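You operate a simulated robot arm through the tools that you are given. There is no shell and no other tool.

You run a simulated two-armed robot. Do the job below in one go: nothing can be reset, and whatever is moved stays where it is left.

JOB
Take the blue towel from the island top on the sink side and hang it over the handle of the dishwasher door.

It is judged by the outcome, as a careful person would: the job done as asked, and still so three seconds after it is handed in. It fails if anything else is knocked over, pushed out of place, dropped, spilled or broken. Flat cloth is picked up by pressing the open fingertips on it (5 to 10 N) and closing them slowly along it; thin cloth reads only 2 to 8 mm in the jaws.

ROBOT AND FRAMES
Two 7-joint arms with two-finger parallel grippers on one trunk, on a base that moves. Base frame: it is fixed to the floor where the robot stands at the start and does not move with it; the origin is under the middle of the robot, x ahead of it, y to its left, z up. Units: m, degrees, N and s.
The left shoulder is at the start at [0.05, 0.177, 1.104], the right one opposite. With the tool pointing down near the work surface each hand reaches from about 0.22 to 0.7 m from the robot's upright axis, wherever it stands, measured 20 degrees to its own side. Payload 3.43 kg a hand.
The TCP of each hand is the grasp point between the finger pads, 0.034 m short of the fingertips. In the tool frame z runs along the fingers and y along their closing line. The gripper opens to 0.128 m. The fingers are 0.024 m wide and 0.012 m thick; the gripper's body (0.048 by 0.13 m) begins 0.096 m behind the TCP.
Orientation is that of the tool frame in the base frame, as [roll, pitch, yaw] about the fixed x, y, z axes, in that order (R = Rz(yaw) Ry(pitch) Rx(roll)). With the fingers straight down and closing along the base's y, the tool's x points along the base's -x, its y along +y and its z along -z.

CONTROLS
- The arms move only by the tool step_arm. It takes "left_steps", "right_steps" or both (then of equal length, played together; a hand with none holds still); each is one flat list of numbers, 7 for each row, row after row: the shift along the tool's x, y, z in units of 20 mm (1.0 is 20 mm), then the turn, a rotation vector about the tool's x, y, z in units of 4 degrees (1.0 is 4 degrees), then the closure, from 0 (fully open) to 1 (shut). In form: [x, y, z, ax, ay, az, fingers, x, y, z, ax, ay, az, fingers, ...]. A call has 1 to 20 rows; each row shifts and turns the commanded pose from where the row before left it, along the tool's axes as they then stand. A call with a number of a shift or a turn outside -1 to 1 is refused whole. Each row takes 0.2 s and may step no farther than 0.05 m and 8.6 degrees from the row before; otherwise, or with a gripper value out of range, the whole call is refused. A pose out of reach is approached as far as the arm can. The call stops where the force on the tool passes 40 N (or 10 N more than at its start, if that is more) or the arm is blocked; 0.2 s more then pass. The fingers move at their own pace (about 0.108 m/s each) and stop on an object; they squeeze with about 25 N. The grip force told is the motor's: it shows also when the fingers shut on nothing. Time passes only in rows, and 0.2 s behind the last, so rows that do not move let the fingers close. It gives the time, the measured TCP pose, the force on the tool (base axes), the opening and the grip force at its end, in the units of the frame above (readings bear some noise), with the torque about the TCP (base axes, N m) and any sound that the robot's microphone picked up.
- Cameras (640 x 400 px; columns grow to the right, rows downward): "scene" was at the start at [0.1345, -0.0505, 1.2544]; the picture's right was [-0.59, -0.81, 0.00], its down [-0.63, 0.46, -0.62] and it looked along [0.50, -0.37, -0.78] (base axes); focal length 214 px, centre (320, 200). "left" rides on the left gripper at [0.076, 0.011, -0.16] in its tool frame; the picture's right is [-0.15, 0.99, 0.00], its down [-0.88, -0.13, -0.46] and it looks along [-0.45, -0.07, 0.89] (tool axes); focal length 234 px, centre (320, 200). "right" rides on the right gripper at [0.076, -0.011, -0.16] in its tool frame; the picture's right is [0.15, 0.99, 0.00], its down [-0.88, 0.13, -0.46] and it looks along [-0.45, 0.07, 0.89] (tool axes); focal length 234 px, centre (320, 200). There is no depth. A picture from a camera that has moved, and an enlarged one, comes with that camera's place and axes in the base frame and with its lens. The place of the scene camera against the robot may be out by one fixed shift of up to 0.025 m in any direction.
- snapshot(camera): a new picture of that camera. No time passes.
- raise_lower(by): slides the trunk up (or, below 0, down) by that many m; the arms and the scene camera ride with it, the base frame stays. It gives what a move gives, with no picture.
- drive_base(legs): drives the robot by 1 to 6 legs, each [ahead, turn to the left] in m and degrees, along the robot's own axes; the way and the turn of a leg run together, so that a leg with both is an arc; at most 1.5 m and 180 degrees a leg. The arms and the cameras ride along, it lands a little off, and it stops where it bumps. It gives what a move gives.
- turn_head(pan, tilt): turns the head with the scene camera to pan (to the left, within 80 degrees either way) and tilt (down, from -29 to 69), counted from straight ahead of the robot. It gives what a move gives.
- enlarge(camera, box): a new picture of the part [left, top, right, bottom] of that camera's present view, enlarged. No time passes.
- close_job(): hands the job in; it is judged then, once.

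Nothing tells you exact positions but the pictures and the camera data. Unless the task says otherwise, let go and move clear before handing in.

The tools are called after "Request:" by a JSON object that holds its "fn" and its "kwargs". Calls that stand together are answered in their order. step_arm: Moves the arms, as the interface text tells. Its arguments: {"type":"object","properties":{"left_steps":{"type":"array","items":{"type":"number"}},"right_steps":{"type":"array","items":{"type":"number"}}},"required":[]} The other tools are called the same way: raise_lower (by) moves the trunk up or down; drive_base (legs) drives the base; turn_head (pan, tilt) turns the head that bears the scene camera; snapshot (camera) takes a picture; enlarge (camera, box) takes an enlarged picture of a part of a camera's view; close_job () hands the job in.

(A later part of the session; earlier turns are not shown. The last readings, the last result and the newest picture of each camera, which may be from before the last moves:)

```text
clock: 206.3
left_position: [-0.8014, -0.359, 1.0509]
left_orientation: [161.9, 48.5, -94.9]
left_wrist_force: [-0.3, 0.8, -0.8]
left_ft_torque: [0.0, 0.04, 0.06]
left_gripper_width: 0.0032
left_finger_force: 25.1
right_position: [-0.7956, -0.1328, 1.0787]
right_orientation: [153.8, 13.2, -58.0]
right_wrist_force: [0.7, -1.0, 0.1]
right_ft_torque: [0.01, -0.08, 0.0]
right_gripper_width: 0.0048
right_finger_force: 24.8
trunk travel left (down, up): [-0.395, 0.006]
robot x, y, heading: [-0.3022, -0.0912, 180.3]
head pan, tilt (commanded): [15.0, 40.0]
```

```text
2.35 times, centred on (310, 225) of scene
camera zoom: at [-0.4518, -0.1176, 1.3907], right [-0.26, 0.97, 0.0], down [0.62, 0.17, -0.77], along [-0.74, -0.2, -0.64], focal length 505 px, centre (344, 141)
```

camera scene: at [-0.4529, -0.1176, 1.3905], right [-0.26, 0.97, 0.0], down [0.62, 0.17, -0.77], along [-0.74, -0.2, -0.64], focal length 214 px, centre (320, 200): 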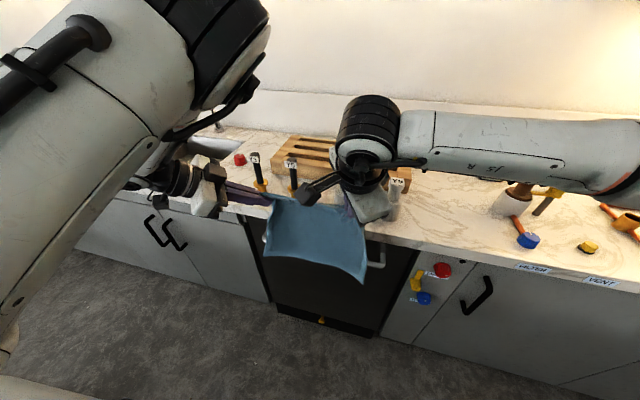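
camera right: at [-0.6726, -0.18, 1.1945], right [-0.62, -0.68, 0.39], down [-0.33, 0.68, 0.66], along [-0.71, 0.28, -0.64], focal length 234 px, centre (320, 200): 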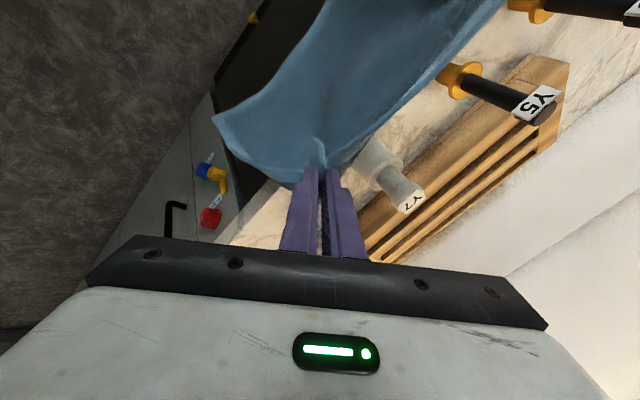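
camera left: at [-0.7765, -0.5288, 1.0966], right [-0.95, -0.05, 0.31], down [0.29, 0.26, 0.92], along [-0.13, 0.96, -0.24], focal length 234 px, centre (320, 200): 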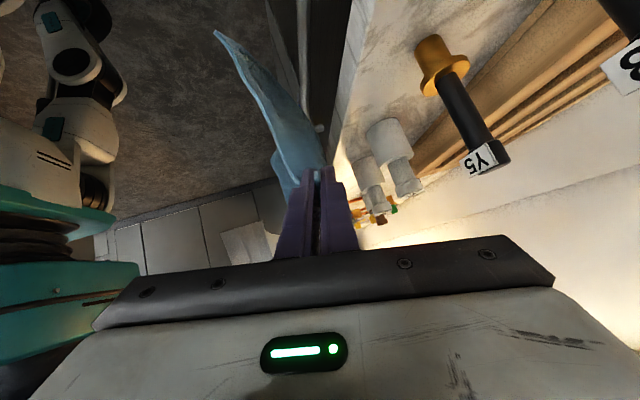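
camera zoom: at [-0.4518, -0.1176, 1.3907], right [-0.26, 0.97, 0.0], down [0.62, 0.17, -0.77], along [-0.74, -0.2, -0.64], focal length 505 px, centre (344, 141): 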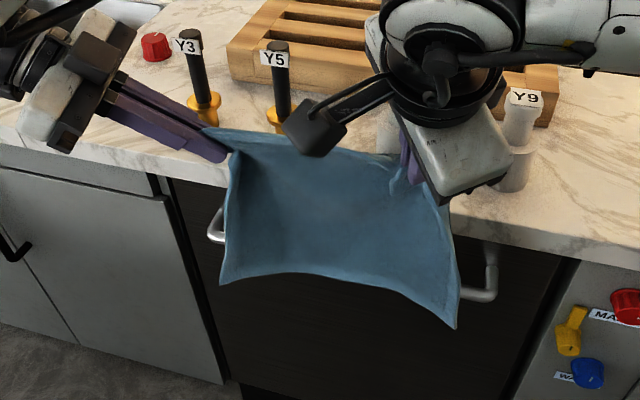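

The left camera now looks straight along the bar, a good side view. The sheet's bottom still leans about 3–4 cm toward me, perhaps swinging, so I will wait a moment and look again.

Request:
{"fn": "step_arm", "kwargs": {"left_steps": [0, 0, 0, 0, 0, 0, 1, 0, 0, 0, 0, 0, 0, 1, 0, 0, 0, 0, 0, 0, 1, 0, 0, 0, 0, 0, 0, 1, 0, 0, 0, 0, 0, 0, 1]}}

Request:
{"fn": "enlarge", "kwargs": {"camera": "left", "box": [180, 0, 440, 220]}}

```text
clock: 207.5
left_position: [-0.8009, -0.3582, 1.0511]
left_orientation: [161.9, 48.7, -94.8]
left_wrist_force: [0.3, 2.0, -0.3]
left_ft_torque: [0.01, 0.02, 0.05]
left_gripper_width: 0.0033
left_finger_force: 25.1
right_position: [-0.7957, -0.134, 1.078]
right_orientation: [153.9, 13.3, -57.9]
right_wrist_force: [-0.1, -1.4, -0.2]
right_ft_torque: [0.02, -0.08, 0.0]
right_gripper_width: 0.0048
right_finger_force: 24.8
trunk travel left (down, up): [-0.395, 0.006]
robot x, y, heading: [-0.3028, -0.0889, 179.9]
head pan, tilt (commanded): [15.0, 40.0]
```

```text
1.82 times, centred on (310, 110) of left
camera zoom: at [-0.7763, -0.5289, 1.0964], right [-0.95, -0.05, 0.31], down [0.29, 0.27, 0.92], along [-0.13, 0.96, -0.24], focal length 426 px, centre (338, 364)
```

zoom: 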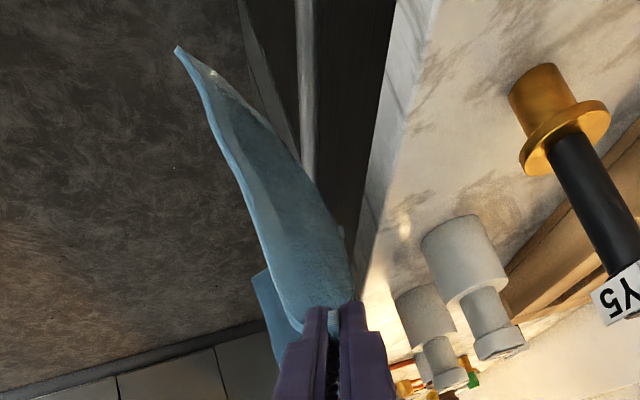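

The side view shows the sheet curving outward below the clips. I will tilt both hands another 16° inward to compensate.

Request:
{"fn": "step_arm", "kwargs": {"left_steps": [0, 0, 0, -0.66, -0.152, 0.73, 1, 0, 0, 0, -0.66, -0.152, 0.73, 1, 0, 0, 0, -0.66, -0.152, 0.73, 1, 0, 0, 0, -0.66, -0.152, 0.73, 1, 0, 0, 0, 0, 0, 0, 1, 0, 0, 0, 0, 0, 0, 1, 0, 0, 0, 0, 0, 0, 1], "right_steps": [0, 0, 0, -0.825, -0.56, -0.06, 1, 0, 0, 0, -0.825, -0.56, -0.06, 1, 0, 0, 0, -0.825, -0.56, -0.06, 1, 0, 0, 0, -0.825, -0.56, -0.06, 1, 0, 0, 0, 0, 0, 0, 1, 0, 0, 0, 0, 0, 0, 1, 0, 0, 0, 0, 0, 0, 1]}}

Request:
{"fn": "enlarge", "kwargs": {"camera": "left", "box": [180, 0, 440, 220]}}

Request:
{"fn": "enlarge", "kwargs": {"camera": "scene", "box": [200, 140, 420, 310]}}

Request:
{"fn": "snapshot", "kwargs": {"camera": "right"}}

```text
clock: 209.1
left_position: [-0.8019, -0.36, 1.0507]
left_orientation: [139.2, 44.9, -111.4]
left_wrist_force: [-0.8, 2.0, -1.6]
left_ft_torque: [-0.01, -0.05, 0.04]
left_gripper_width: 0.0028
left_finger_force: 25.1
right_position: [-0.798, -0.134, 1.0775]
right_orientation: [139.3, 21.3, -62.3]
right_wrist_force: [-0.2, -1.5, 0.2]
right_ft_torque: [0.02, -0.05, -0.01]
right_gripper_width: 0.0049
right_finger_force: 25.2
trunk travel left (down, up): [-0.395, 0.006]
robot x, y, heading: [-0.3063, -0.0876, 179.8]
head pan, tilt (commanded): [15.0, 40.0]
```

```text
1.82 times, centred on (310, 110) of left
camera zoom: at [-0.7648, -0.5293, 1.0873], right [-0.83, -0.06, 0.56], down [0.53, 0.27, 0.81], along [-0.19, 0.96, -0.19], focal length 426 px, centre (338, 364)
```

zoom: 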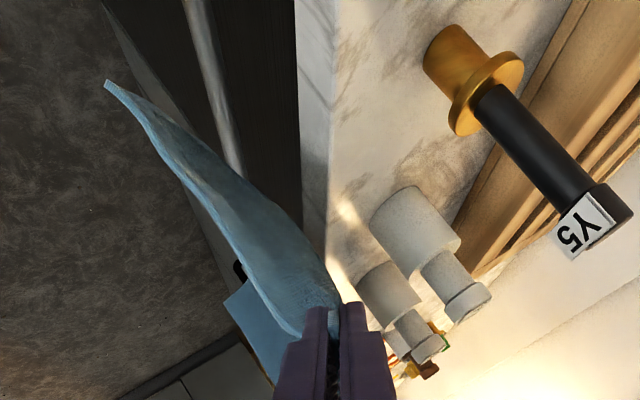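

```text
2.35 times, centred on (310, 225) of scene
camera zoom: at [-0.452, -0.1176, 1.3906], right [-0.26, 0.97, 0.0], down [0.62, 0.17, -0.77], along [-0.74, -0.2, -0.64], focal length 505 px, centre (344, 141)
```

zoom: 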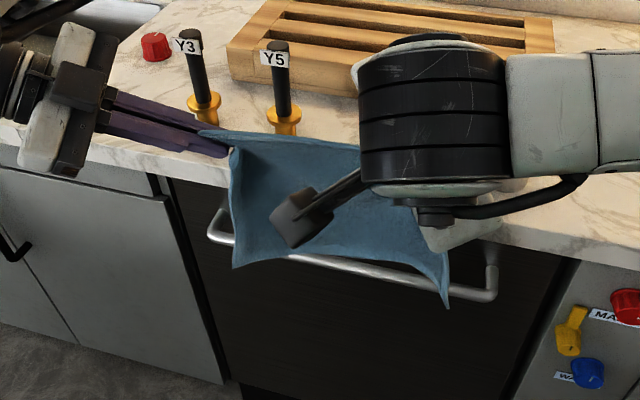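

```text
taken
camera right: at [-0.6456, -0.18, 1.156], right [-0.49, -0.68, 0.55], down [-0.13, 0.68, 0.72], along [-0.86, 0.28, -0.42], focal length 234 px, centre (320, 200)
```

right: 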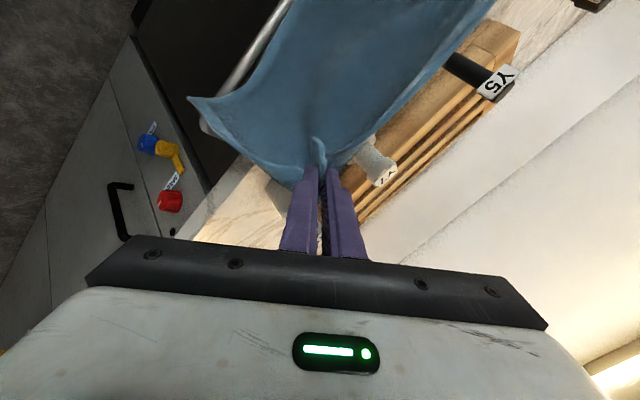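

The left corner improved, but the right end barely responded because its pinch is a pleat. I will roll the right gripper 34° about its finger axis, and the left 14°, so that both pads hold the sheet leaning inward, and watch the bottom edge.

Request:
{"fn": "step_arm", "kwargs": {"left_steps": [0, 0, 0, 0, 0, 0.43, 1, 0, 0, 0, 0, 0, 0.43, 1, 0, 0, 0, 0, 0, 0.43, 1, 0, 0, 0, 0, 0, 0.43, 1, 0, 0, 0, 0, 0, 0.43, 1, 0, 0, 0, 0, 0, 0.43, 1, 0, 0, 0, 0, 0, 0.43, 1, 0, 0, 0, 0, 0, 0.43, 1, 0, 0, 0, 0, 0, 0, 1, 0, 0, 0, 0, 0, 0, 1], "right_steps": [0, 0, 0, 0, 0, 1, 1, 0, 0, 0, 0, 0, 1, 1, 0, 0, 0, 0, 0, 1, 1, 0, 0, 0, 0, 0, 1, 1, 0, 0, 0, 0, 0, 1, 1, 0, 0, 0, 0, 0, 1, 1, 0, 0, 0, 0, 0, 1, 1, 0, 0, 0, 0, 0, 1, 1, 0, 0, 0, 0, 0, 0, 1, 0, 0, 0, 0, 0, 0, 1]}}

Request:
{"fn": "snapshot", "kwargs": {"camera": "left"}}

Request:
{"fn": "enlarge", "kwargs": {"camera": "scene", "box": [200, 140, 420, 310]}}

Request:
{"fn": "snapshot", "kwargs": {"camera": "right"}}

```text
clock: 211.3
left_position: [-0.8016, -0.3583, 1.0493]
left_orientation: [130.9, 35.1, -124.2]
left_wrist_force: [-0.2, 3.5, -0.2]
left_ft_torque: [0.01, -0.05, 0.06]
left_gripper_width: 0.003
left_finger_force: 24.7
right_position: [-0.7966, -0.1338, 1.0788]
right_orientation: [134.9, -0.8, -86.1]
right_wrist_force: [0.8, -2.4, -0.2]
right_ft_torque: [-0.01, 0.0, 0.2]
right_gripper_width: 0.0045
right_finger_force: 24.9
trunk travel left (down, up): [-0.395, 0.006]
robot x, y, heading: [-0.3069, -0.0856, 179.9]
head pan, tilt (commanded): [15.0, 40.0]
```

```text
taken
camera left: at [-0.7789, -0.5289, 1.0991], right [-0.71, 0.11, 0.7], down [0.7, 0.26, 0.67], along [-0.11, 0.96, -0.26], focal length 234 px, centre (320, 200)
```

left: 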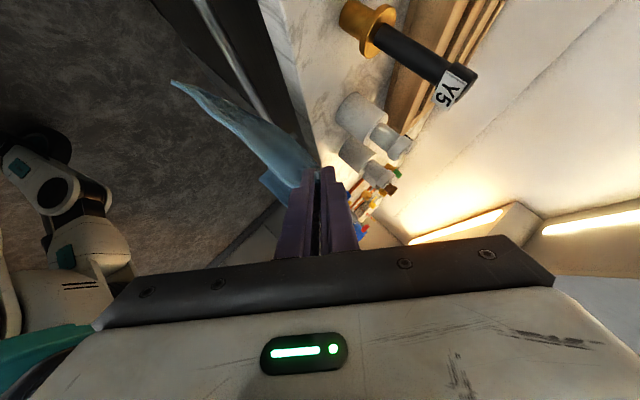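

```text
2.35 times, centred on (310, 225) of scene
camera zoom: at [-0.4519, -0.1176, 1.3906], right [-0.26, 0.97, 0.0], down [0.62, 0.17, -0.77], along [-0.74, -0.2, -0.64], focal length 505 px, centre (344, 141)
```

zoom: 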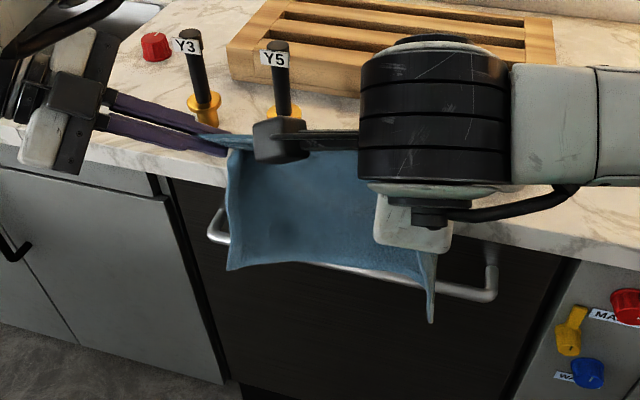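

```text
taken
camera right: at [-0.6714, -0.1989, 1.1831], right [-0.69, -0.18, 0.7], down [0.17, 0.9, 0.4], along [-0.71, 0.4, -0.59], focal length 234 px, centre (320, 200)
```

right: 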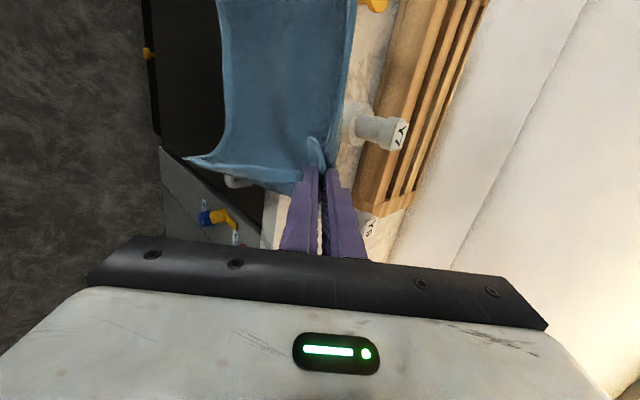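

The middle of the bottom edge now leans 2 cm inward; only the corners curl outward. I will add another 20° of tilt to bring the corners in as well.

Request:
{"fn": "step_arm", "kwargs": {"left_steps": [0, 0, 0, -0.677, 0.008, 0.735, 1, 0, 0, 0, -0.677, 0.008, 0.735, 1, 0, 0, 0, -0.677, 0.008, 0.735, 1, 0, 0, 0, -0.677, 0.008, 0.735, 1, 0, 0, 0, -0.677, 0.008, 0.735, 1, 0, 0, 0, 0, 0, 0, 1, 0, 0, 0, 0, 0, 0, 1], "right_steps": [0, 0, 0, -1, -0.033, -0.058, 1, 0, 0, 0, -1, -0.033, -0.058, 1, 0, 0, 0, -1, -0.033, -0.058, 1, 0, 0, 0, -1, -0.033, -0.058, 1, 0, 0, 0, -1, -0.033, -0.058, 1, 0, 0, 0, 0, 0, 0, 1, 0, 0, 0, 0, 0, 0, 1]}}

Request:
{"fn": "snapshot", "kwargs": {"camera": "left"}}

Request:
{"fn": "enlarge", "kwargs": {"camera": "scene", "box": [200, 140, 420, 310]}}

Request:
{"fn": "snapshot", "kwargs": {"camera": "right"}}

```text
clock: 212.9
left_position: [-0.801, -0.3593, 1.0502]
left_orientation: [113.1, 22.6, -132.8]
left_wrist_force: [-1.2, 3.7, -0.5]
left_ft_torque: [-0.01, -0.09, 0.07]
left_gripper_width: 0.0031
left_finger_force: 25.0
right_position: [-0.796, -0.1341, 1.0784]
right_orientation: [114.9, 0.5, -85.8]
right_wrist_force: [1.2, -4.3, -0.1]
right_ft_torque: [-0.05, -0.13, 0.13]
right_gripper_width: 0.0044
right_finger_force: 24.7
trunk travel left (down, up): [-0.395, 0.006]
robot x, y, heading: [-0.3024, -0.092, 179.8]
head pan, tilt (commanded): [15.0, 40.0]
```

```text
taken
camera left: at [-0.7633, -0.5292, 1.0889], right [-0.43, 0.11, 0.9], down [0.88, 0.26, 0.39], along [-0.19, 0.96, -0.21], focal length 234 px, centre (320, 200)
```

left: 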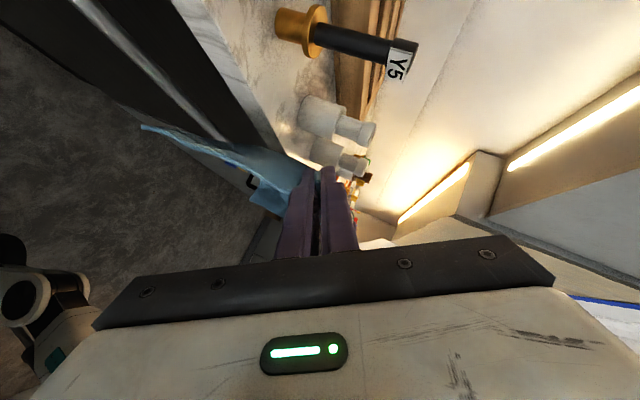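

```text
2.35 times, centred on (310, 225) of scene
camera zoom: at [-0.452, -0.1177, 1.3906], right [-0.26, 0.97, 0.0], down [0.62, 0.17, -0.77], along [-0.74, -0.2, -0.64], focal length 505 px, centre (344, 141)
```

zoom: 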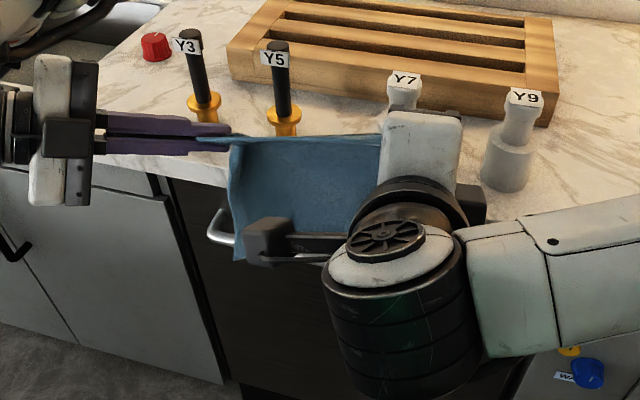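

```text
taken
camera right: at [-0.6421, -0.1986, 1.1336], right [-0.4, -0.18, 0.9], down [0.29, 0.9, 0.32], along [-0.87, 0.39, -0.31], focal length 234 px, centre (320, 200)
```

right: 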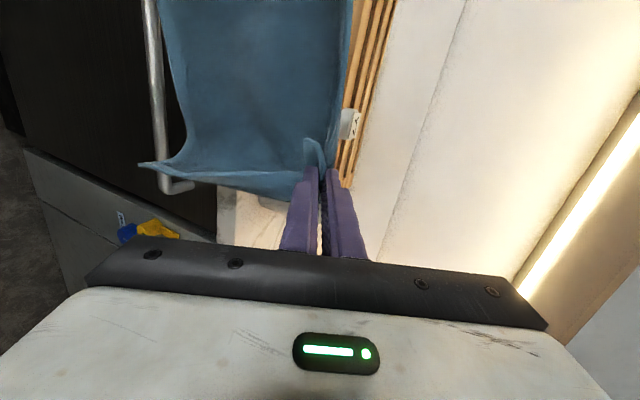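

The corners now lean out by less than 1 cm and the middle leans in by about 3.5 cm, with the bottom edge between the bar top and the counter underside. I will ease forward 6.5 cm.

Request:
{"fn": "drive_base", "kwargs": {"legs": [[0.065, 0]]}}

Request:
{"fn": "snapshot", "kwargs": {"camera": "left"}}

Request:
{"fn": "snapshot", "kwargs": {"camera": "right"}}

Request:
{"fn": "enlarge", "kwargs": {"camera": "scene", "box": [200, 140, 420, 310]}}

```text
clock: 213.9
left_position: [-0.8674, -0.3576, 1.0496]
left_orientation: [113.2, 22.6, -133.0]
left_wrist_force: [-1.6, 3.6, 0.1]
left_ft_torque: [-0.02, -0.12, 0.04]
left_gripper_width: 0.0032
left_finger_force: 24.7
right_position: [-0.8616, -0.1324, 1.0773]
right_orientation: [114.9, 0.5, -86.0]
right_wrist_force: [0.4, -3.1, -0.6]
right_ft_torque: [-0.02, -0.08, 0.11]
right_gripper_width: 0.0045
right_finger_force: 25.2
trunk travel left (down, up): [-0.395, 0.006]
robot x, y, heading: [-0.3701, -0.0895, 180.0]
head pan, tilt (commanded): [15.0, 40.0]
```

```text
taken
camera left: at [-0.8292, -0.5278, 1.0886], right [-0.43, 0.11, 0.9], down [0.88, 0.26, 0.39], along [-0.19, 0.96, -0.21], focal length 234 px, centre (320, 200)
```

left: 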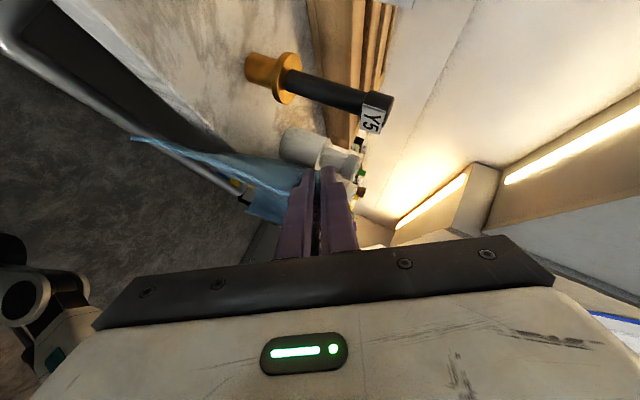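

```text
taken
camera right: at [-0.7072, -0.1976, 1.1334], right [-0.41, -0.18, 0.9], down [0.3, 0.9, 0.32], along [-0.86, 0.39, -0.31], focal length 234 px, centre (320, 200)
```

right: 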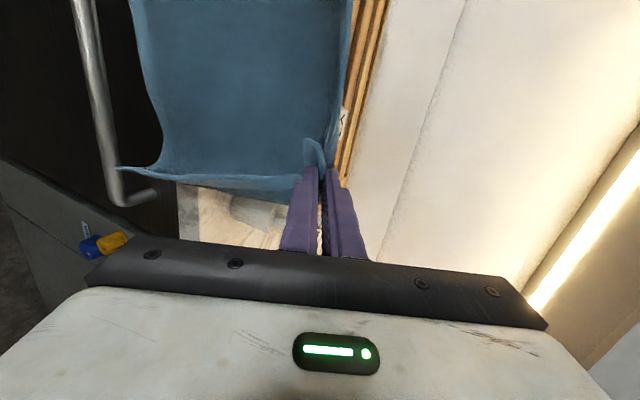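

```text
2.35 times, centred on (310, 225) of scene
camera zoom: at [-0.517, -0.1171, 1.3905], right [-0.26, 0.97, 0.0], down [0.62, 0.16, -0.77], along [-0.74, -0.2, -0.64], focal length 505 px, centre (344, 141)
```

zoom: 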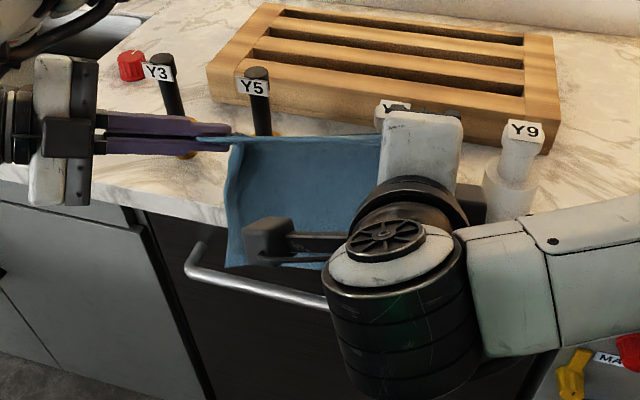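

Request:
{"fn": "step_arm", "kwargs": {"left_steps": [0, 0, 0, 0, 0, 0, 1, 0, 0, 0, 0, 0, 0, 1, 0, 0, 0, 0, 0, 0, 1, 0, 0, 0, 0, 0, 0, 1, 0, 0, 0, 0, 0, 0, 1]}}

Request:
{"fn": "enlarge", "kwargs": {"camera": "left", "box": [0, 20, 360, 245]}}

Request:
{"fn": "enlarge", "kwargs": {"camera": "right", "box": [40, 0, 360, 250]}}

```text
clock: 215.1
left_position: [-0.867, -0.3579, 1.0502]
left_orientation: [113.1, 22.6, -133.0]
left_wrist_force: [-0.2, 3.2, -0.1]
left_ft_torque: [-0.03, -0.12, 0.01]
left_gripper_width: 0.0029
left_finger_force: 25.4
right_position: [-0.8613, -0.1324, 1.0773]
right_orientation: [114.9, 0.5, -86.0]
right_wrist_force: [0.0, -3.7, -0.3]
right_ft_torque: [-0.02, -0.09, 0.16]
right_gripper_width: 0.0046
right_finger_force: 25.0
trunk travel left (down, up): [-0.395, 0.006]
robot x, y, heading: [-0.3701, -0.0868, 180.1]
head pan, tilt (commanded): [15.0, 40.0]
```

```text
1.78 times, centred on (180, 132) of left
camera zoom: at [-0.8285, -0.5277, 1.0891], right [-0.43, 0.11, 0.9], down [0.88, 0.26, 0.39], along [-0.19, 0.96, -0.21], focal length 416 px, centre (569, 320)
```

zoom: 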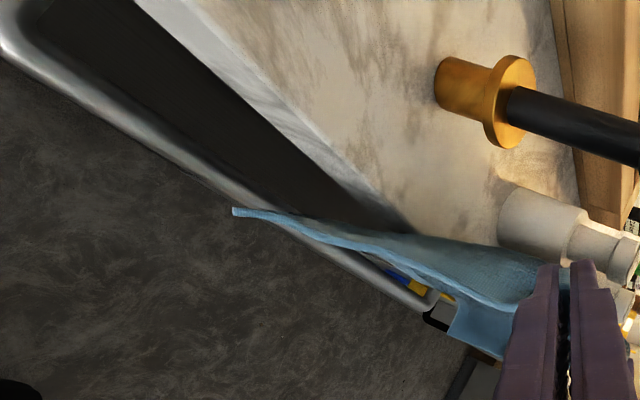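

```text
1.60 times, centred on (200, 125) of right
camera zoom: at [-0.7064, -0.1977, 1.1338], right [-0.41, -0.18, 0.9], down [0.3, 0.9, 0.32], along [-0.86, 0.39, -0.31], focal length 375 px, centre (512, 320)
```

zoom: 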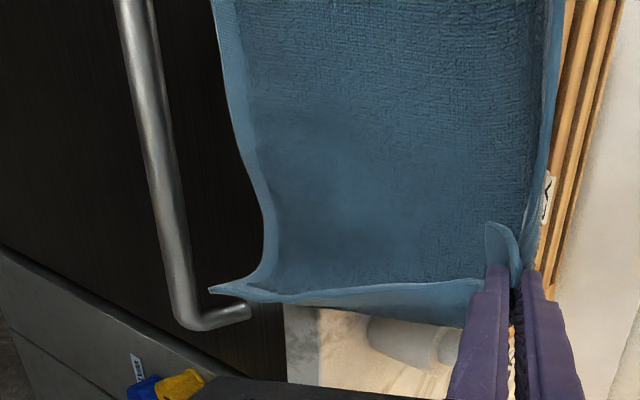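

The side views show the corners still hang about 2 cm outside the bar's centre line, while the middle is inside. I will tilt 12° more and shift both hands 2 cm to the right, so the right fingers sit midway between bottles Y7 and Y9.

Request:
{"fn": "step_arm", "kwargs": {"left_steps": [-0.226, 0.003, 0.245, -0.677, 0.008, 0.735, 1, -0.226, 0.003, 0.245, -0.677, 0.008, 0.735, 1, -0.226, 0.003, 0.245, -0.677, 0.008, 0.735, 1, 0, 0, 0, 0, 0, 0, 1, 0, 0, 0, 0, 0, 0, 1, 0, 0, 0, 0, 0, 0, 1, 0, 0, 0, 0, 0, 0, 1], "right_steps": [-0.33, -0.011, -0.022, -1, -0.034, -0.067, 1, -0.33, -0.011, -0.022, -1, -0.034, -0.067, 1, -0.33, -0.011, -0.022, -1, -0.034, -0.067, 1, 0, 0, 0, 0, 0, 0, 1, 0, 0, 0, 0, 0, 0, 1, 0, 0, 0, 0, 0, 0, 1, 0, 0, 0, 0, 0, 0, 1]}}

Request:
{"fn": "enlarge", "kwargs": {"camera": "left", "box": [0, 20, 360, 245]}}

Request:
{"fn": "enlarge", "kwargs": {"camera": "right", "box": [40, 0, 360, 250]}}

Request:
{"fn": "snapshot", "kwargs": {"camera": "scene"}}

```text
clock: 216.7
left_position: [-0.8658, -0.3371, 1.0507]
left_orientation: [104.0, 14.2, -135.9]
left_wrist_force: [-0.3, 3.7, 0.5]
left_ft_torque: [0.03, -0.07, 0.04]
left_gripper_width: 0.0032
left_finger_force: 25.4
right_position: [-0.86, -0.1116, 1.0795]
right_orientation: [102.9, 1.4, -86.2]
right_wrist_force: [1.6, -3.4, 0.2]
right_ft_torque: [-0.03, -0.06, 0.16]
right_gripper_width: 0.0047
right_finger_force: 25.3
trunk travel left (down, up): [-0.395, 0.006]
robot x, y, heading: [-0.3629, -0.0904, 179.6]
head pan, tilt (commanded): [15.0, 40.0]
```

```text
1.78 times, centred on (180, 132) of left
camera zoom: at [-0.8213, -0.5075, 1.0807], right [-0.23, 0.11, 0.97], down [0.95, 0.26, 0.2], along [-0.23, 0.96, -0.16], focal length 416 px, centre (569, 320)
```

zoom: 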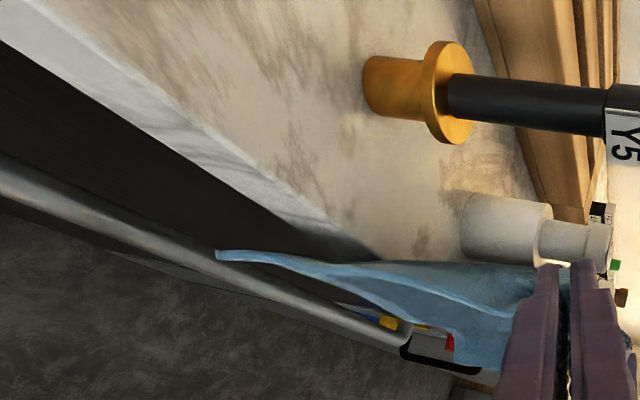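

```text
1.60 times, centred on (200, 125) of right
camera zoom: at [-0.6977, -0.1774, 1.1005], right [-0.21, -0.18, 0.96], down [0.36, 0.9, 0.25], along [-0.91, 0.39, -0.12], focal length 375 px, centre (512, 320)
```

zoom: 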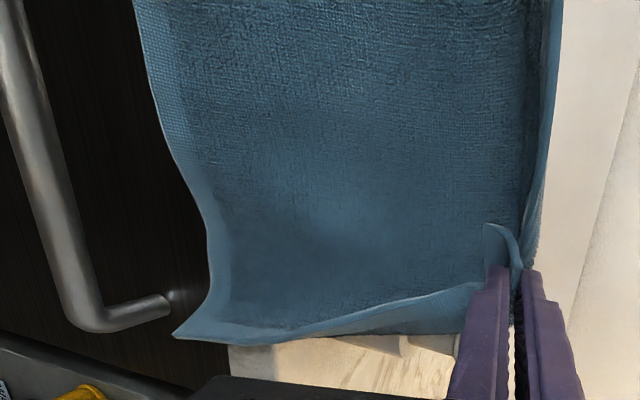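

```text
taken
camera scene: at [-0.516, -0.1172, 1.3906], right [-0.26, 0.97, 0.0], down [0.62, 0.16, -0.77], along [-0.74, -0.2, -0.64], focal length 214 px, centre (320, 200)
```

scene: 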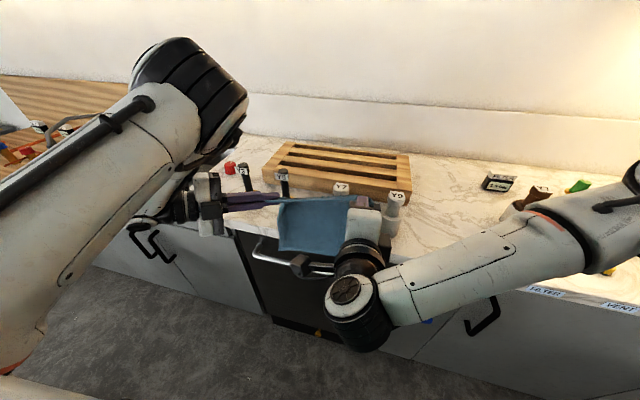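

The corners are now near the bar's centre line at x ≈ -0.86. I will move both hands 2.2 cm forward and 1.5 cm back left, keeping the right corner clear of the bar's end post.

Request:
{"fn": "step_arm", "kwargs": {"left_steps": [0.319, 0.09, 0.039, 0, 0, 0, 1, 0.319, 0.09, 0.039, 0, 0, 0, 1, 0.319, 0.09, 0.039, 0, 0, 0, 1, 0.319, 0.09, 0.039, 0, 0, 0, 1, 0, 0, 0, 0, 0, 0, 1, 0, 0, 0, 0, 0, 0, 1], "right_steps": [0.17, 0.068, 0.28, 0, 0, 0, 1, 0.17, 0.068, 0.28, 0, 0, 0, 1, 0.17, 0.068, 0.28, 0, 0, 0, 1, 0.17, 0.068, 0.28, 0, 0, 0, 1, 0, 0, 0, 0, 0, 0, 1, 0, 0, 0, 0, 0, 0, 1]}}

Request:
{"fn": "enlarge", "kwargs": {"camera": "left", "box": [0, 20, 360, 245]}}

Request:
{"fn": "enlarge", "kwargs": {"camera": "right", "box": [40, 0, 360, 250]}}

Request:
{"fn": "enlarge", "kwargs": {"camera": "scene", "box": [200, 140, 440, 310]}}

```text
clock: 218.1
left_position: [-0.8902, -0.352, 1.0509]
left_orientation: [104.0, 14.2, -135.8]
left_wrist_force: [-0.6, 3.3, 1.2]
left_ft_torque: [-0.02, -0.05, 0.06]
left_gripper_width: 0.0031
left_finger_force: 25.4
right_position: [-0.8811, -0.1279, 1.0791]
right_orientation: [102.9, 1.3, -86.1]
right_wrist_force: [0.8, -3.2, -0.1]
right_ft_torque: [0.01, -0.11, 0.12]
right_gripper_width: 0.0044
right_finger_force: 25.2
trunk travel left (down, up): [-0.395, 0.006]
robot x, y, heading: [-0.3694, -0.0911, 179.7]
head pan, tilt (commanded): [15.0, 40.0]
```

```text
1.78 times, centred on (180, 132) of left
camera zoom: at [-0.8435, -0.5228, 1.0803], right [-0.23, 0.11, 0.97], down [0.95, 0.26, 0.2], along [-0.23, 0.96, -0.16], focal length 416 px, centre (569, 320)
```

zoom: 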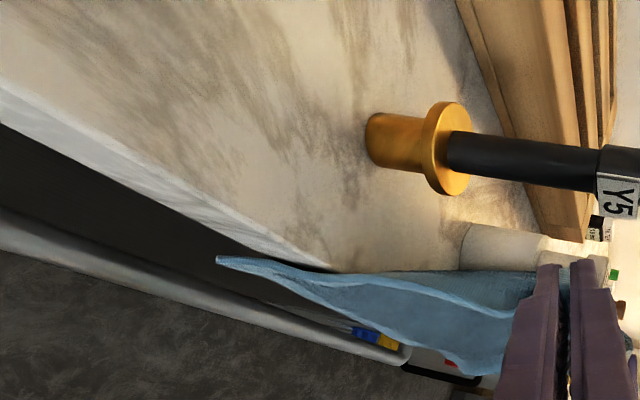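

```text
1.60 times, centred on (200, 125) of right
camera zoom: at [-0.7192, -0.1932, 1.1009], right [-0.21, -0.18, 0.96], down [0.36, 0.9, 0.25], along [-0.91, 0.39, -0.12], focal length 375 px, centre (512, 320)
```

zoom: 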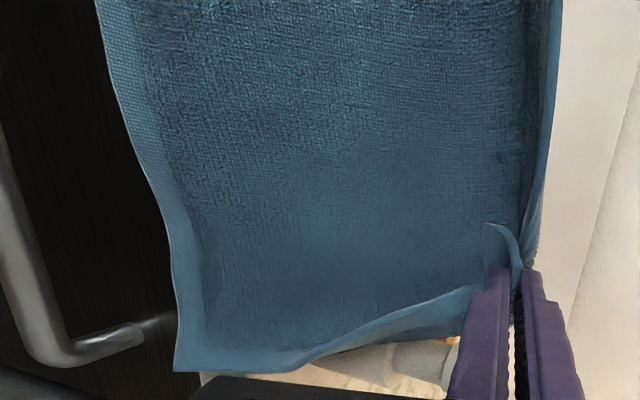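

```text
2.35 times, centred on (320, 225) of scene
camera zoom: at [-0.516, -0.1172, 1.3906], right [-0.26, 0.97, 0.0], down [0.62, 0.16, -0.77], along [-0.74, -0.2, -0.64], focal length 505 px, centre (320, 141)
```

zoom: 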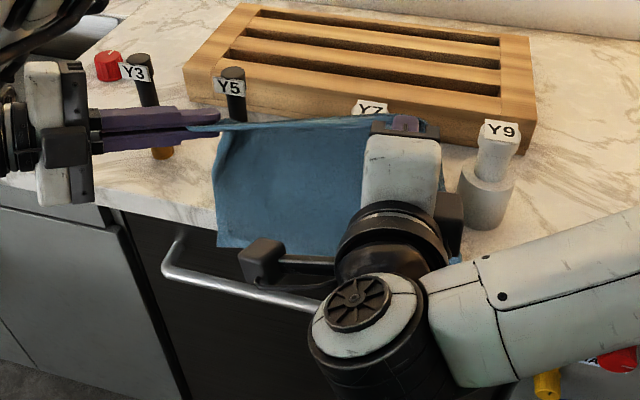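

Both bottom corners are now inside the bar line, at x ≈ -0.875 to -0.88. The right corner hangs almost over the bar's right post at y -0.03, so I will shift both hands 3 cm left before lowering.

Request:
{"fn": "step_arm", "kwargs": {"left_steps": [0.338, -0.004, -0.367, 0, 0, 0, 1, 0.338, -0.004, -0.367, 0, 0, 0, 1, 0.338, -0.004, -0.367, 0, 0, 0, 1, 0, 0, 0, 0, 0, 0, 1, 0, 0, 0, 0, 0, 0, 1], "right_steps": [0.497, 0.017, 0.033, 0, 0, 0, 1, 0.497, 0.017, 0.033, 0, 0, 0, 1, 0.497, 0.017, 0.033, 0, 0, 0, 1, 0, 0, 0, 0, 0, 0, 1, 0, 0, 0, 0, 0, 0, 1]}}

Request:
{"fn": "enlarge", "kwargs": {"camera": "left", "box": [0, 20, 360, 245]}}

Request:
{"fn": "enlarge", "kwargs": {"camera": "right", "box": [40, 0, 360, 250]}}

```text
clock: 219.3
left_position: [-0.8884, -0.3824, 1.0505]
left_orientation: [104.0, 14.2, -135.8]
left_wrist_force: [-0.8, 3.4, 0.5]
left_ft_torque: [0.01, -0.08, 0.06]
left_gripper_width: 0.003
left_finger_force: 25.0
right_position: [-0.8823, -0.159, 1.0781]
right_orientation: [103.0, 1.4, -86.2]
right_wrist_force: [1.1, -3.2, -0.5]
right_ft_torque: [-0.03, -0.11, 0.15]
right_gripper_width: 0.0045
right_finger_force: 24.8
trunk travel left (down, up): [-0.395, 0.006]
robot x, y, heading: [-0.3679, -0.0903, 179.7]
head pan, tilt (commanded): [15.0, 40.0]
```

```text
1.78 times, centred on (180, 132) of left
camera zoom: at [-0.8438, -0.5529, 1.0797], right [-0.23, 0.11, 0.97], down [0.95, 0.26, 0.2], along [-0.23, 0.96, -0.16], focal length 416 px, centre (569, 320)
```

zoom: 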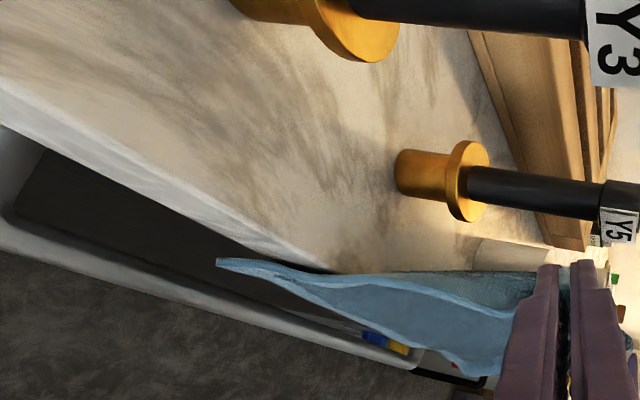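

```text
1.60 times, centred on (200, 125) of right
camera zoom: at [-0.7203, -0.2227, 1.1006], right [-0.21, -0.18, 0.96], down [0.36, 0.9, 0.25], along [-0.91, 0.39, -0.12], focal length 375 px, centre (512, 320)
```

zoom: 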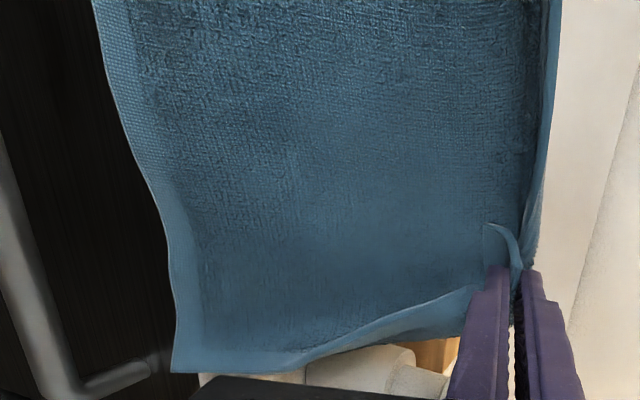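

The left corner hangs between bar and counter edge, and the right corner clears the end post. I will lower the trunk 4 cm and check again.

Request:
{"fn": "raise_lower", "kwargs": {"by": -0.04}}

Request:
{"fn": "enlarge", "kwargs": {"camera": "left", "box": [0, 20, 360, 245]}}

Request:
{"fn": "enlarge", "kwargs": {"camera": "right", "box": [40, 0, 360, 250]}}

Request:
{"fn": "enlarge", "kwargs": {"camera": "scene", "box": [200, 140, 440, 310]}}

```text
clock: 220.1
left_position: [-0.8881, -0.3825, 1.011]
left_orientation: [104.0, 14.2, -135.9]
left_wrist_force: [-1.2, 3.8, -0.3]
left_ft_torque: [-0.01, -0.1, 0.04]
left_gripper_width: 0.003
left_finger_force: 25.4
right_position: [-0.8831, -0.1564, 1.0394]
right_orientation: [102.8, 1.4, -86.1]
right_wrist_force: [0.6, -3.1, 0.4]
right_ft_torque: [-0.02, -0.14, 0.13]
right_gripper_width: 0.0044
right_finger_force: 25.1
trunk travel left (down, up): [-0.355, 0.046]
robot x, y, heading: [-0.3679, -0.0917, 179.9]
head pan, tilt (commanded): [15.0, 40.0]
```

```text
1.78 times, centred on (180, 132) of left
camera zoom: at [-0.8436, -0.5526, 1.04], right [-0.23, 0.11, 0.97], down [0.95, 0.26, 0.2], along [-0.23, 0.96, -0.16], focal length 416 px, centre (569, 320)
```

zoom: 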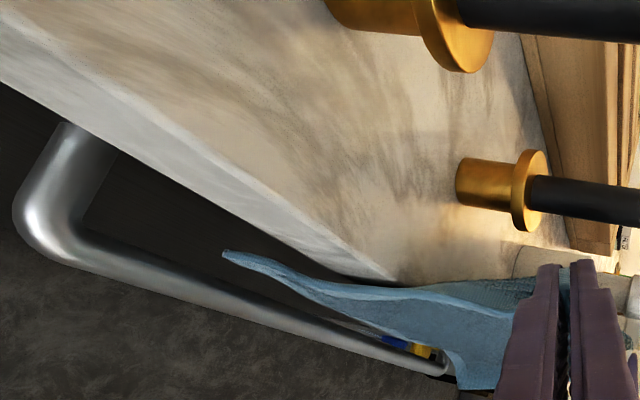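

```text
1.60 times, centred on (200, 125) of right
camera zoom: at [-0.7201, -0.2224, 1.0607], right [-0.21, -0.18, 0.96], down [0.36, 0.9, 0.25], along [-0.91, 0.39, -0.12], focal length 375 px, centre (512, 320)
```

zoom: 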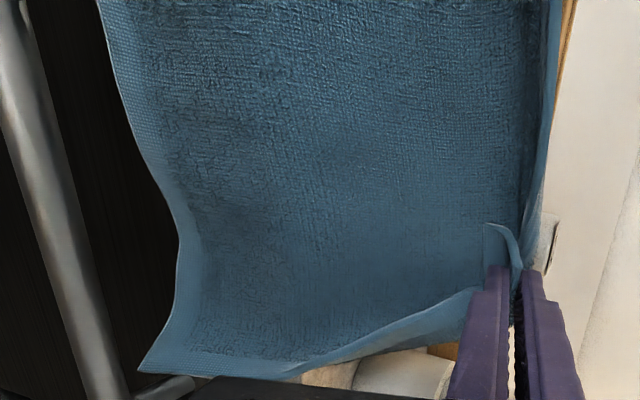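

```text
2.35 times, centred on (320, 225) of scene
camera zoom: at [-0.5158, -0.1171, 1.3507], right [-0.26, 0.97, 0.0], down [0.62, 0.16, -0.77], along [-0.74, -0.2, -0.64], focal length 505 px, centre (320, 141)
```

zoom: 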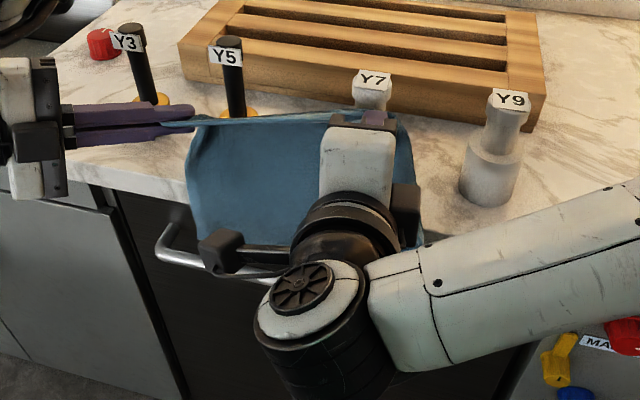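

The left corner is clearly inside the bar. The right fingers reach too far over the counter, so its edge pushes the right corner outward; I will draw the right hand back 2.5 cm.

Request:
{"fn": "step_arm", "kwargs": {"right_steps": [0.04, -0.14, -0.61, 0, 0, 0, 1, 0.04, -0.14, -0.61, 0, 0, 0, 1, 0, 0, 0, 0, 0, 0, 1, 0, 0, 0, 0, 0, 0, 1]}}

Request:
{"fn": "enlarge", "kwargs": {"camera": "right", "box": [40, 0, 360, 250]}}

Request:
{"fn": "enlarge", "kwargs": {"camera": "left", "box": [0, 20, 360, 245]}}

```text
clock: 221.1
left_position: [-0.8884, -0.3821, 1.0113]
left_orientation: [104.1, 14.2, -135.8]
left_wrist_force: [-0.7, 2.0, 0.3]
left_ft_torque: [0.0, -0.07, 0.02]
left_gripper_width: 0.003
left_finger_force: 25.1
right_position: [-0.8568, -0.1567, 1.0385]
right_orientation: [102.9, 1.4, -86.3]
right_wrist_force: [0.0, -2.8, -0.2]
right_ft_torque: [-0.04, -0.09, 0.06]
right_gripper_width: 0.0043
right_finger_force: 24.8
trunk travel left (down, up): [-0.355, 0.046]
robot x, y, heading: [-0.369, -0.0888, 179.9]
head pan, tilt (commanded): [15.0, 40.0]
```

```text
1.60 times, centred on (200, 125) of right
camera zoom: at [-0.6948, -0.2219, 1.0604], right [-0.21, -0.18, 0.96], down [0.36, 0.9, 0.25], along [-0.91, 0.39, -0.12], focal length 375 px, centre (512, 320)
```

zoom: 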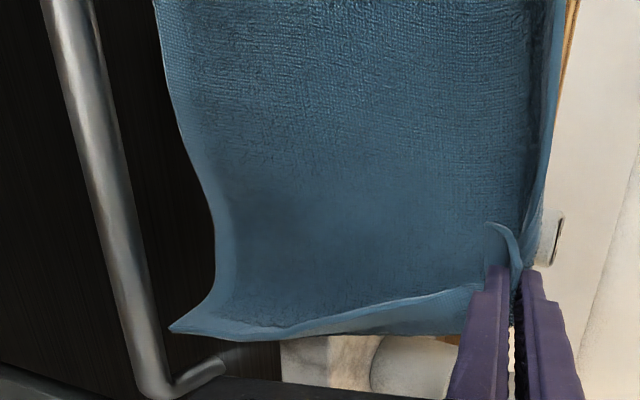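

```text
1.78 times, centred on (180, 132) of left
camera zoom: at [-0.8437, -0.5527, 1.0398], right [-0.23, 0.11, 0.97], down [0.95, 0.26, 0.2], along [-0.23, 0.96, -0.16], focal length 416 px, centre (569, 320)
```

zoom: 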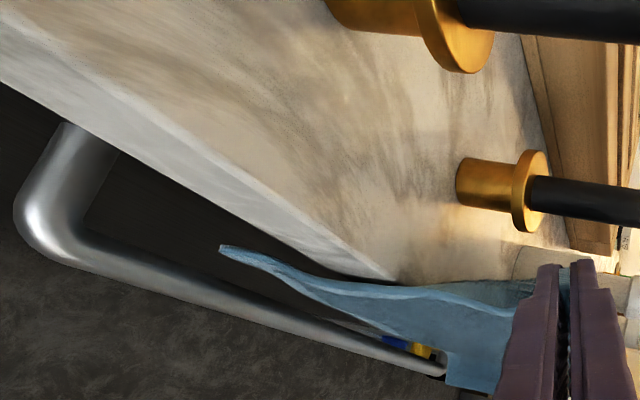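

Nearly all of the bottom edge is now behind the bar line; only the last few centimetres at the right corner curl outward. I will lower another 3 cm and see how it passes the bar.

Request:
{"fn": "raise_lower", "kwargs": {"by": -0.03}}

Request:
{"fn": "enlarge", "kwargs": {"camera": "right", "box": [40, 0, 360, 250]}}

Request:
{"fn": "enlarge", "kwargs": {"camera": "left", "box": [0, 20, 360, 245]}}

```text
clock: 221.9
left_position: [-0.887, -0.3833, 0.9806]
left_orientation: [104.1, 14.2, -135.9]
left_wrist_force: [0.5, 1.5, -0.1]
left_ft_torque: [0.01, -0.07, 0.02]
left_gripper_width: 0.0027
left_finger_force: 24.6
right_position: [-0.8568, -0.1565, 1.0092]
right_orientation: [103.0, 1.4, -86.2]
right_wrist_force: [-0.1, -1.9, -0.4]
right_ft_torque: [-0.04, -0.13, 0.1]
right_gripper_width: 0.0045
right_finger_force: 25.0
trunk travel left (down, up): [-0.325, 0.076]
robot x, y, heading: [-0.3664, -0.0906, 180.1]
head pan, tilt (commanded): [15.0, 40.0]
```

```text
1.60 times, centred on (200, 125) of right
camera zoom: at [-0.6947, -0.2219, 1.0305], right [-0.21, -0.18, 0.96], down [0.36, 0.9, 0.25], along [-0.91, 0.39, -0.12], focal length 375 px, centre (512, 320)
```

zoom: 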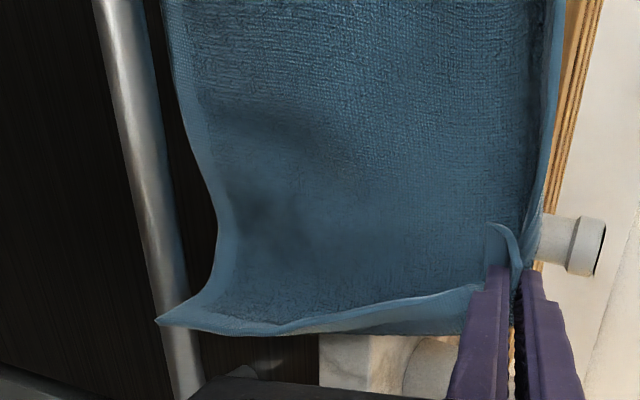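

```text
1.78 times, centred on (180, 132) of left
camera zoom: at [-0.8436, -0.5526, 1.0099], right [-0.23, 0.11, 0.97], down [0.95, 0.26, 0.2], along [-0.23, 0.96, -0.16], focal length 416 px, centre (569, 320)
```

zoom: 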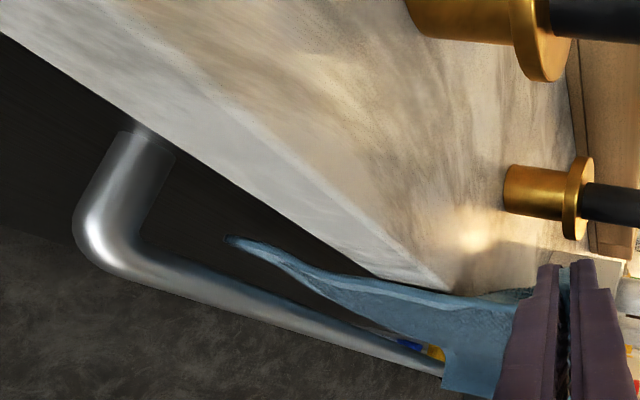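

The left and middle of the bottom edge are now behind the bar at its height; only the right corner is in front. I will lower 2 cm more, then bring the hands outward so the fingers clear the counter top.

Request:
{"fn": "raise_lower", "kwargs": {"by": -0.02}}

Request:
{"fn": "enlarge", "kwargs": {"camera": "right", "box": [40, 0, 360, 250]}}

Request:
{"fn": "enlarge", "kwargs": {"camera": "left", "box": [0, 20, 360, 245]}}

Request:
{"fn": "snapshot", "kwargs": {"camera": "scene"}}

```text
clock: 222.6
left_position: [-0.8881, -0.3827, 0.9594]
left_orientation: [104.0, 14.2, -135.7]
left_wrist_force: [1.2, 1.9, 0.5]
left_ft_torque: [-0.02, -0.03, 0.03]
left_gripper_width: 0.003
left_finger_force: 25.5
right_position: [-0.8562, -0.1569, 0.989]
right_orientation: [103.0, 1.4, -86.2]
right_wrist_force: [0.8, -3.0, -0.8]
right_ft_torque: [0.02, -0.12, 0.09]
right_gripper_width: 0.0046
right_finger_force: 25.1
trunk travel left (down, up): [-0.305, 0.096]
robot x, y, heading: [-0.3667, -0.0883, 179.6]
head pan, tilt (commanded): [15.0, 40.0]
```

```text
1.60 times, centred on (200, 125) of right
camera zoom: at [-0.6947, -0.2218, 1.0105], right [-0.21, -0.18, 0.96], down [0.36, 0.9, 0.25], along [-0.91, 0.39, -0.12], focal length 375 px, centre (512, 320)
```

zoom: 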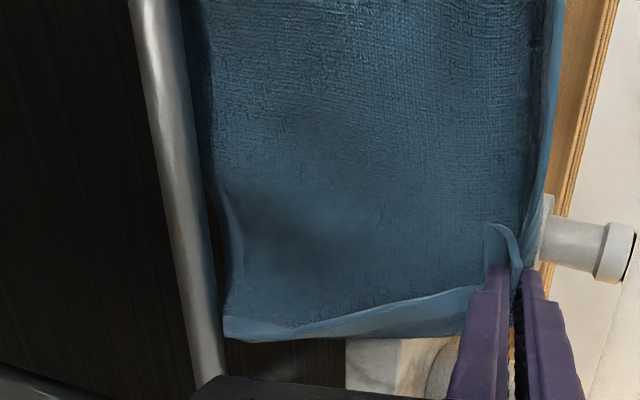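

```text
1.78 times, centred on (180, 132) of left
camera zoom: at [-0.8436, -0.5526, 0.9899], right [-0.23, 0.11, 0.97], down [0.95, 0.26, 0.2], along [-0.23, 0.96, -0.16], focal length 416 px, centre (569, 320)
```

zoom: 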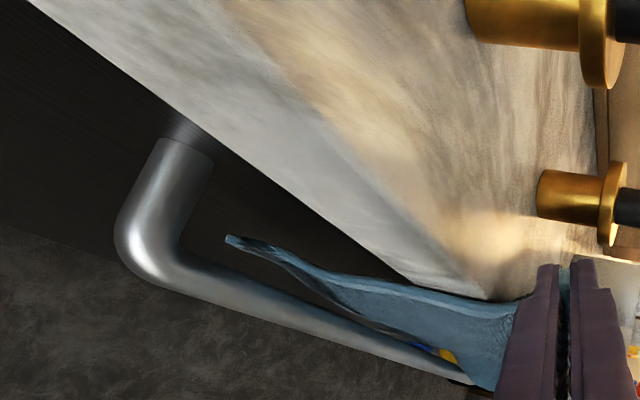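

```text
taken
camera scene: at [-0.5157, -0.1171, 1.3007], right [-0.26, 0.97, 0.0], down [0.62, 0.16, -0.77], along [-0.74, -0.2, -0.64], focal length 214 px, centre (320, 200)
```

scene: 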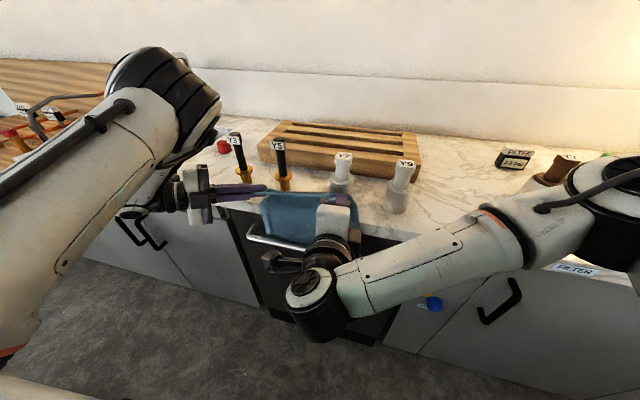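

The whole bottom edge, including the right corner, is now behind the bar. I will move the hands outward (left 4.5 cm, right 2 cm) so the fingers clear the counter edge before lowering more.

Request:
{"fn": "step_arm", "kwargs": {"left_steps": [-0.393, -0.188, -0.361, 0, 0, 0, 1, -0.393, -0.188, -0.361, 0, 0, 0, 1, -0.393, -0.188, -0.361, 0, 0, 0, 1, -0.393, -0.188, -0.361, 0, 0, 0, 1, 0, 0, 0, 0, 0, 0, 1], "right_steps": [0.016, -0.058, -0.25, 0, 0, 0, 1, 0.016, -0.058, -0.25, 0, 0, 0, 1, 0.016, -0.058, -0.25, 0, 0, 0, 1, 0.016, -0.058, -0.25, 0, 0, 0, 1, 0, 0, 0, 0, 0, 0, 1]}}

Request:
{"fn": "enlarge", "kwargs": {"camera": "right", "box": [40, 0, 360, 250]}}

Request:
{"fn": "enlarge", "kwargs": {"camera": "left", "box": [0, 20, 360, 245]}}

```text
clock: 223.8
left_position: [-0.8424, -0.383, 0.9614]
left_orientation: [104.0, 14.2, -135.9]
left_wrist_force: [-0.5, 3.9, 0.2]
left_ft_torque: [-0.02, -0.05, 0.09]
left_gripper_width: 0.0031
left_finger_force: 24.9
right_position: [-0.8366, -0.1565, 0.9881]
right_orientation: [103.1, 1.5, -86.2]
right_wrist_force: [1.6, -3.2, -0.4]
right_ft_torque: [-0.03, -0.12, 0.12]
right_gripper_width: 0.0046
right_finger_force: 25.0
trunk travel left (down, up): [-0.305, 0.096]
robot x, y, heading: [-0.3714, -0.0904, 179.7]
head pan, tilt (commanded): [15.0, 40.0]
```

```text
1.60 times, centred on (200, 125) of right
camera zoom: at [-0.6738, -0.2222, 1.0106], right [-0.21, -0.18, 0.96], down [0.35, 0.9, 0.25], along [-0.91, 0.39, -0.12], focal length 375 px, centre (512, 320)
```

zoom: 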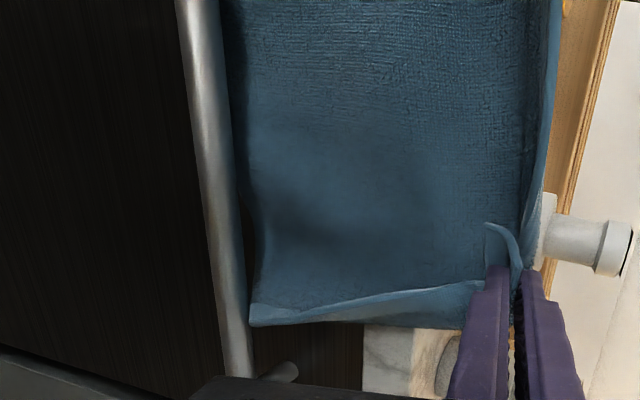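

```text
1.78 times, centred on (180, 132) of left
camera zoom: at [-0.7988, -0.5523, 0.9902], right [-0.23, 0.11, 0.97], down [0.95, 0.26, 0.2], along [-0.23, 0.96, -0.16], focal length 416 px, centre (569, 320)
```

zoom: 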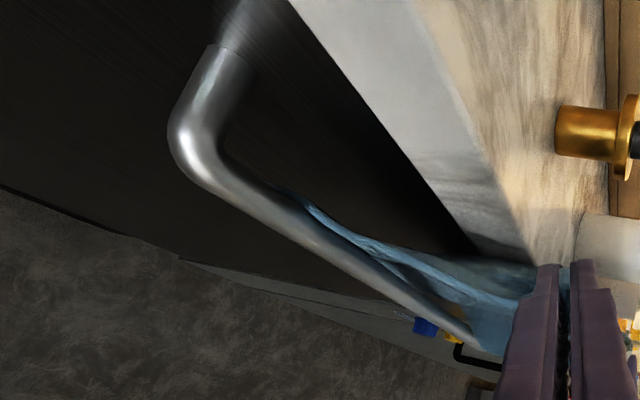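

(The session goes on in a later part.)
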